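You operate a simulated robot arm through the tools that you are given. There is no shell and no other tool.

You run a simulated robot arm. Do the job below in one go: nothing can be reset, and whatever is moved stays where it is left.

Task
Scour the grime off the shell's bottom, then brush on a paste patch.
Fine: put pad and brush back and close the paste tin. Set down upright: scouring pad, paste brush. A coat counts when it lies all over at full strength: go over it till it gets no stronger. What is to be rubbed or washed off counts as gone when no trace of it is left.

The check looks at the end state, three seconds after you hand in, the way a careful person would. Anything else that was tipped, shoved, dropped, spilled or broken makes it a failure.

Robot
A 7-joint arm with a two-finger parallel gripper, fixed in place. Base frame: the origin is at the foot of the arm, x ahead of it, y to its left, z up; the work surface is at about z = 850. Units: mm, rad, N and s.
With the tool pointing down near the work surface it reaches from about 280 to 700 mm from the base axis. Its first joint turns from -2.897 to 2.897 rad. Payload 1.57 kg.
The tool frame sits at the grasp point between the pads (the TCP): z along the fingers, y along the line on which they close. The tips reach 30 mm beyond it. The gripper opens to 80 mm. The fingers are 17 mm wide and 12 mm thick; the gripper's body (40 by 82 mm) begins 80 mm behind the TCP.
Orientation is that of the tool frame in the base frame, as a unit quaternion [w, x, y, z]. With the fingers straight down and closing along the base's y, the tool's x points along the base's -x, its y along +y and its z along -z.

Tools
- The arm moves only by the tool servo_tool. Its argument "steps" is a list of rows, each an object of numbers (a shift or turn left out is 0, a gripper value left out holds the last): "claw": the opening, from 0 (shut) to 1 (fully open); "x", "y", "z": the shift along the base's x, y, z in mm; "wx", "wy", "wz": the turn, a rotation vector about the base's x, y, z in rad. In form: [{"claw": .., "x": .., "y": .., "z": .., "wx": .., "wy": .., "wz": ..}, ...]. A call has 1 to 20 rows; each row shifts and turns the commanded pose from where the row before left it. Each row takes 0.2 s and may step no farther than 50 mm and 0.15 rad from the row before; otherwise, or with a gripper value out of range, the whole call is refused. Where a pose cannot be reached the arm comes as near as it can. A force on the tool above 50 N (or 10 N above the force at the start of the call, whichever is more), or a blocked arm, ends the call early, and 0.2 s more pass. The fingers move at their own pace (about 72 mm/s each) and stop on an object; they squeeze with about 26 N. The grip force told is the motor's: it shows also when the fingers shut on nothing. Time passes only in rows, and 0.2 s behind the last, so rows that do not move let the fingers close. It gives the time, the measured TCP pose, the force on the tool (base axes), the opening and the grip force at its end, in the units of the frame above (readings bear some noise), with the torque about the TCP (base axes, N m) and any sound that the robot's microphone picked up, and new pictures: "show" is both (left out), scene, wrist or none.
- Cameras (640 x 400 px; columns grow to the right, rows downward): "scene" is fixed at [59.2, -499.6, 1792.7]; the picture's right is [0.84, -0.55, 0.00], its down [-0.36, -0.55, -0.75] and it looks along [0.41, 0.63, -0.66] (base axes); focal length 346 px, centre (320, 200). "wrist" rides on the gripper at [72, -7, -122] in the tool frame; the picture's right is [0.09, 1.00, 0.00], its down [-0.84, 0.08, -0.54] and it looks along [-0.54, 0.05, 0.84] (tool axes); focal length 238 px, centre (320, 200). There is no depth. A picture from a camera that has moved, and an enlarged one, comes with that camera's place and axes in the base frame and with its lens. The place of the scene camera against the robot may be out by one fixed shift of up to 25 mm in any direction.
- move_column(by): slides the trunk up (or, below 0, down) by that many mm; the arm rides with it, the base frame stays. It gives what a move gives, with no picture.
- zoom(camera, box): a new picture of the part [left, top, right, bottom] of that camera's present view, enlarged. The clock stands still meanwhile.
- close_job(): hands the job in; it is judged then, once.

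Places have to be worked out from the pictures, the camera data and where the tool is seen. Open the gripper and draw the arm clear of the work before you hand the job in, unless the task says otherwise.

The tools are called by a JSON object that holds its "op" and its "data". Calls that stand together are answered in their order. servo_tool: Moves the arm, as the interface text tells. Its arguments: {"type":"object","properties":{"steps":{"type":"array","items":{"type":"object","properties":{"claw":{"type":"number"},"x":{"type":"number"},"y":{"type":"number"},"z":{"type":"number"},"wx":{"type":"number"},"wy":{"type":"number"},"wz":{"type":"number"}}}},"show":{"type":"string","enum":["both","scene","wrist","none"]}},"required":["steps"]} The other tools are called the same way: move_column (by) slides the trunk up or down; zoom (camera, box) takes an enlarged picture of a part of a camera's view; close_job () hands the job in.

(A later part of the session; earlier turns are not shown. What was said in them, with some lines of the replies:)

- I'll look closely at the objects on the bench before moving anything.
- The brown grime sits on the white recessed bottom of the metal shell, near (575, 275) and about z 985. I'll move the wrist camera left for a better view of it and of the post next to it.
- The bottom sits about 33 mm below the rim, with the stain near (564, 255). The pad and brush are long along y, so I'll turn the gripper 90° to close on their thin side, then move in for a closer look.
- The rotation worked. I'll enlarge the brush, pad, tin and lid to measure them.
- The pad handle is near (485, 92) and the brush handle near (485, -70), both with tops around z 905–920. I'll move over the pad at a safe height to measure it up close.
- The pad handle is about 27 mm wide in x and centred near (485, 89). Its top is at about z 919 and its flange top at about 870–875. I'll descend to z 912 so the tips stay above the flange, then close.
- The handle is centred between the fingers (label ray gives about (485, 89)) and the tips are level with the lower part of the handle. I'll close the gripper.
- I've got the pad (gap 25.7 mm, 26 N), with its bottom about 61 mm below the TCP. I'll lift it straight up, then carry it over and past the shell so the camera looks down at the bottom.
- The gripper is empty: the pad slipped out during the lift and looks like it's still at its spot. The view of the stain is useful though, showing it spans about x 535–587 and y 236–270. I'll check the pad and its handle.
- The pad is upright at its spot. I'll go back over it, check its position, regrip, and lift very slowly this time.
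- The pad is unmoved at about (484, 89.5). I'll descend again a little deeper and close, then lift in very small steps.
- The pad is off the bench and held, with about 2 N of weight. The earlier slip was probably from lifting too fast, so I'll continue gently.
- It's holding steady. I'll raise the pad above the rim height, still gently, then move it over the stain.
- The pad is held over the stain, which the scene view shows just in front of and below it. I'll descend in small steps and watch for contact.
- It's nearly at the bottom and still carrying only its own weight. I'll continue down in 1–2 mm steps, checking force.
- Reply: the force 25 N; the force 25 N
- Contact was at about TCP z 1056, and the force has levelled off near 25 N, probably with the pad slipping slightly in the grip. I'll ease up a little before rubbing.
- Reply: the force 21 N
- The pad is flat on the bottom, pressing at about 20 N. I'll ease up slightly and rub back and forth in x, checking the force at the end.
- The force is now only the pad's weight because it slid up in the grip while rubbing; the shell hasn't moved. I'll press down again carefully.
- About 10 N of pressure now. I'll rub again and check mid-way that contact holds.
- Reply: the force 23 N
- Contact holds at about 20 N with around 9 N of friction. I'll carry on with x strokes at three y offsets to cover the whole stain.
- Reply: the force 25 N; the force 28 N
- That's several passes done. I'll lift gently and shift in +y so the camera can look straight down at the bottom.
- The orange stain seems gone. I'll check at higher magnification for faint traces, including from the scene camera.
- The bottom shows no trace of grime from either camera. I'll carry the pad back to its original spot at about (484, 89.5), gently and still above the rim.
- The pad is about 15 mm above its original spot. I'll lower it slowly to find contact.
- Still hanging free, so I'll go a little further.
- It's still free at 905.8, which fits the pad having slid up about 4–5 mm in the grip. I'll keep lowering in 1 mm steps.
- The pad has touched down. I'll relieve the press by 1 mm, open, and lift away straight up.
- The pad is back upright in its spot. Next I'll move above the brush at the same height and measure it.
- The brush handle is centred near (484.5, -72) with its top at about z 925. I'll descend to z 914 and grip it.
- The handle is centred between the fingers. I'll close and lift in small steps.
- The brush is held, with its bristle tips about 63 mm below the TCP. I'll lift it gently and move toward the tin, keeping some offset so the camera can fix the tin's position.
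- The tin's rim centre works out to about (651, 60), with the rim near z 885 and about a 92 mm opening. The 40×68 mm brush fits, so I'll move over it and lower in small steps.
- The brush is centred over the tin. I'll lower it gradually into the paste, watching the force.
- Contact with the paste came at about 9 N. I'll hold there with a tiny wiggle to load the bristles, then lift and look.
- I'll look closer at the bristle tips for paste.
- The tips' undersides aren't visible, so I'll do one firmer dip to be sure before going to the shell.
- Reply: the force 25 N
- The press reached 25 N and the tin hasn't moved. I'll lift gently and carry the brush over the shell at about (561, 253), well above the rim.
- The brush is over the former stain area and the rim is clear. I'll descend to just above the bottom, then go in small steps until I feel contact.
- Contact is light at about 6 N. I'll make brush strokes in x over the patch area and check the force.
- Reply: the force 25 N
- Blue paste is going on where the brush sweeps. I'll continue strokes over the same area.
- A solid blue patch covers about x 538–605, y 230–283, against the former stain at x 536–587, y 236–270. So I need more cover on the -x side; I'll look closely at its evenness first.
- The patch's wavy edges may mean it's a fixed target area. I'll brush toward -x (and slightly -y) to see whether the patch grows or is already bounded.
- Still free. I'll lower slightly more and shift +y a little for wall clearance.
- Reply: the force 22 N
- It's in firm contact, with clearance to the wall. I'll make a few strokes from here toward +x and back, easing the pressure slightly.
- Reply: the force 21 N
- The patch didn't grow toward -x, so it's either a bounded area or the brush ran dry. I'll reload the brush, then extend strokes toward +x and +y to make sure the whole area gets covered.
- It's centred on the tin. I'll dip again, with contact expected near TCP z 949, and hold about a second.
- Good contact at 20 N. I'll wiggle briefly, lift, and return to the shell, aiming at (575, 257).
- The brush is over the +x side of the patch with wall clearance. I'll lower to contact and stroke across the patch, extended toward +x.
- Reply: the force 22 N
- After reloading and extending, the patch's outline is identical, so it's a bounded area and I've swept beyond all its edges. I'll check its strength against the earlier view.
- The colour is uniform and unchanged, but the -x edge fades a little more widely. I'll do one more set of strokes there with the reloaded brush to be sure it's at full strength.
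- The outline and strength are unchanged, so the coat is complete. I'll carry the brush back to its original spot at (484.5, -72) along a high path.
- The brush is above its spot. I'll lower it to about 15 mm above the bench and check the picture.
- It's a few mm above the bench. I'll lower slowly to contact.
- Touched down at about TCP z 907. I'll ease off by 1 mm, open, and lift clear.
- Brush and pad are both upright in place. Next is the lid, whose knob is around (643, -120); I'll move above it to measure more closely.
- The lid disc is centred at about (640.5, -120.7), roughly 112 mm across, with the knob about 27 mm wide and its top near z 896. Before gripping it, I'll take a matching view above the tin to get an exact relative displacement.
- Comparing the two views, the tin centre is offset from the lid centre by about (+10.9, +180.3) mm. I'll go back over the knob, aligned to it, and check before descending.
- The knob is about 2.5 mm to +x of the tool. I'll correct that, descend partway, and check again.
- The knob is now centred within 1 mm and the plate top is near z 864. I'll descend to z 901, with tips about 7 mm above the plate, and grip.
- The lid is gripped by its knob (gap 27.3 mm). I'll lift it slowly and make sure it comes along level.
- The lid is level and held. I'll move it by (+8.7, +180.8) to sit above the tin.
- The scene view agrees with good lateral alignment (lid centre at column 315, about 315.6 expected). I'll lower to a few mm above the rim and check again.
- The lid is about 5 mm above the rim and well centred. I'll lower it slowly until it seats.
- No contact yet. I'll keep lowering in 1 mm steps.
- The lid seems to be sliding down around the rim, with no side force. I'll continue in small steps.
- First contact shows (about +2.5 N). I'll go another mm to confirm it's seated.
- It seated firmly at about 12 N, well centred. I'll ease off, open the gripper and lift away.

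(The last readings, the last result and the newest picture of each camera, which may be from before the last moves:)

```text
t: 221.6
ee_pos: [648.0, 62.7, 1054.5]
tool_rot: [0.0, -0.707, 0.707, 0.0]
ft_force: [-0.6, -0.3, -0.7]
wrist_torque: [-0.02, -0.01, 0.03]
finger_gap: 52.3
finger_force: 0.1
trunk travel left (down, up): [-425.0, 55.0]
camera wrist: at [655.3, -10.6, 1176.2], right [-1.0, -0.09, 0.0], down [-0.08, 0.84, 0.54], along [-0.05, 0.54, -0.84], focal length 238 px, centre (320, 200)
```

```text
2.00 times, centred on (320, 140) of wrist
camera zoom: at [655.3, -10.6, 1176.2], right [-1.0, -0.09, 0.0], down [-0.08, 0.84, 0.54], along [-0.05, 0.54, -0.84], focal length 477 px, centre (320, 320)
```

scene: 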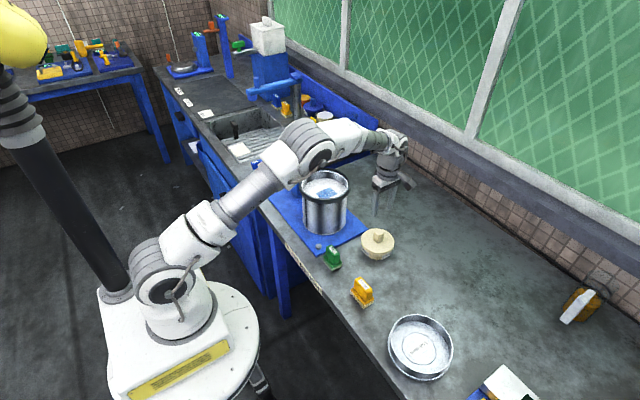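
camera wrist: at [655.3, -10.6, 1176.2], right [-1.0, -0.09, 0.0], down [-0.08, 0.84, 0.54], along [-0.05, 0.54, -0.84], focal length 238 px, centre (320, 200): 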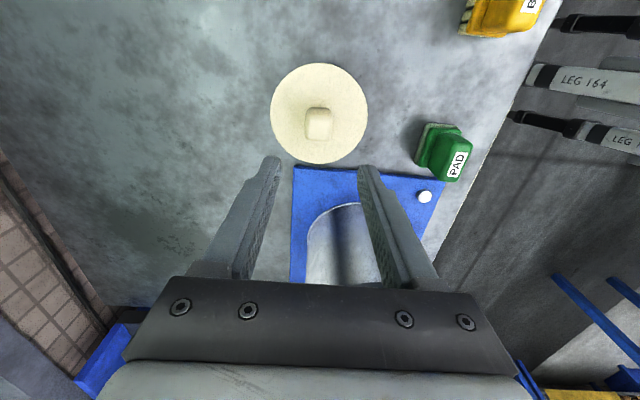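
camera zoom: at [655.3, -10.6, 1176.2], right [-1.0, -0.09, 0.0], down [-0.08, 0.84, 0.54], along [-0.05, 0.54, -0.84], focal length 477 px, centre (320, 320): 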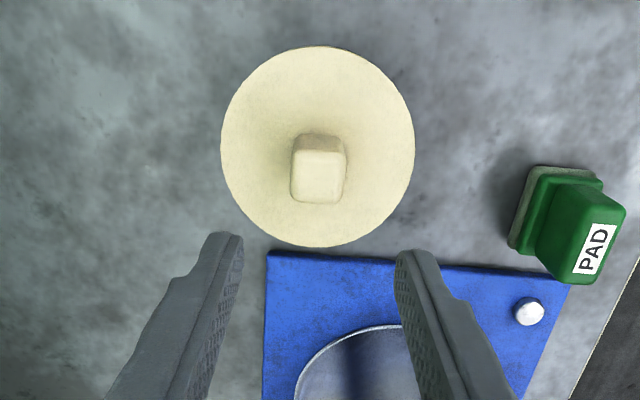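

The tin is closed, with the lid level and centred. I'll raise the arm clear, back toward its starting area, and do a final check of the scene.

{"op": "servo_tool", "data": {"steps": [{"z": 30, "claw": 1}, {"z": 40}, {"z": 40}, {"x": -25, "y": -12, "z": 20}, {"x": -25, "y": -12, "z": 20}, {"x": -25, "y": -12, "z": 20}, {"x": -25, "y": -12, "z": 10}, {"x": -25, "y": -12}, {"x": -25, "y": -12}, {"x": -25, "y": -10}, {}, {}]}}

{"op": "zoom", "data": {"camera": "scene", "box": [260, 150, 460, 350]}}

{"op": "zoom", "data": {"camera": "scene", "box": [290, 160, 360, 230]}}

```text
t: 224.2
ee_pos: [475.3, -21.3, 1234.6]
tool_rot: [0.0, 0.707, -0.707, 0.0]
ft_force: [0.7, -0.2, -0.5]
wrist_torque: [-0.03, 0.03, 0.06]
finger_gap: 79.9
finger_force: 0.0
trunk travel left (down, up): [-425.0, 55.0]
camera wrist: at [483.2, -93.4, 1356.3], right [-1.0, -0.09, 0.0], down [-0.08, 0.84, 0.54], along [-0.05, 0.54, -0.84], focal length 238 px, centre (320, 200)
```

scene: 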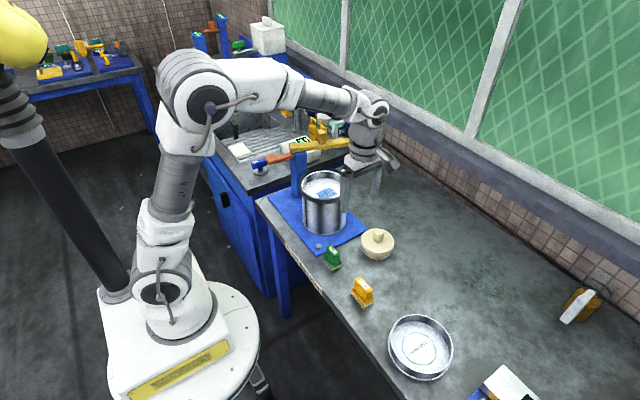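
wrist: 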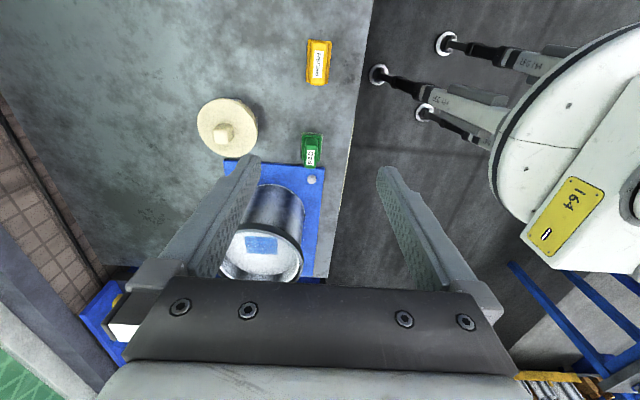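

```text
2.00 times, centred on (360, 250) of scene
camera zoom: at [59.2, -499.6, 1792.7], right [0.84, -0.55, 0.0], down [-0.36, -0.55, -0.75], along [0.41, 0.63, -0.66], focal length 693 px, centre (240, 100)
```

zoom: 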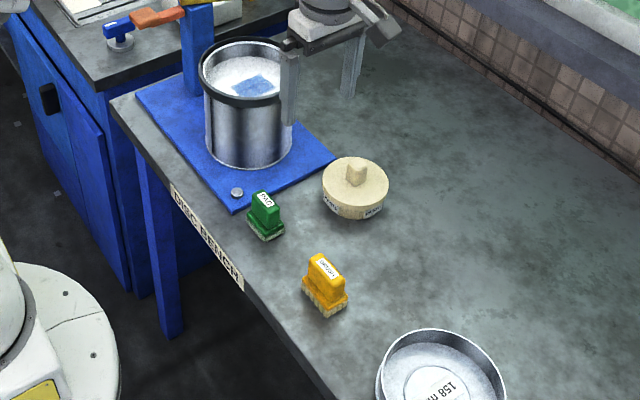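

```text
5.71 times, centred on (325, 195) of scene
camera zoom: at [59.2, -499.6, 1792.7], right [0.84, -0.55, 0.0], down [-0.36, -0.55, -0.75], along [0.41, 0.63, -0.66], focal length 1979 px, centre (291, 229)
```

zoom: 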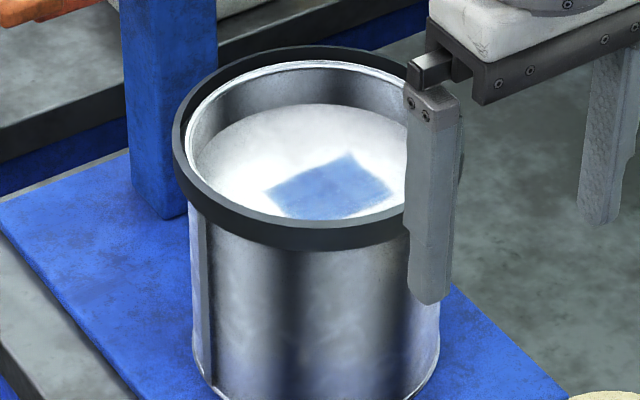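

The grime is gone and the paste patch is solid. Pad and brush stand upright in their spots, the tin is closed, the shell hasn't moved, and the arm is clear with the gripper open, so I'm handing in.

{"op": "close_job", "data": {}}

```text
The job is handed in.
```

The job is handed in: the shell's bottom is scoured clean and has an even paste patch. I don't have the check's result.

- **Grime:** neither camera showed any trace of it after scouring, before I put the paste on.
- **Paste patch:** it covers the stain area. After reloading the brush and going over it again past all four sides, its outline and strength did not change.
- **Pad and brush:** both stand upright where they started. On the first lift the pad slipped out of the gripper, but it stayed upright in place, and I picked it up again more slowly.
- **Paste tin:** the lid is on, level and centred.
- **Everything else:** nothing else on the bench looks moved or spilled. The gripper is open and the arm is clear of the work.
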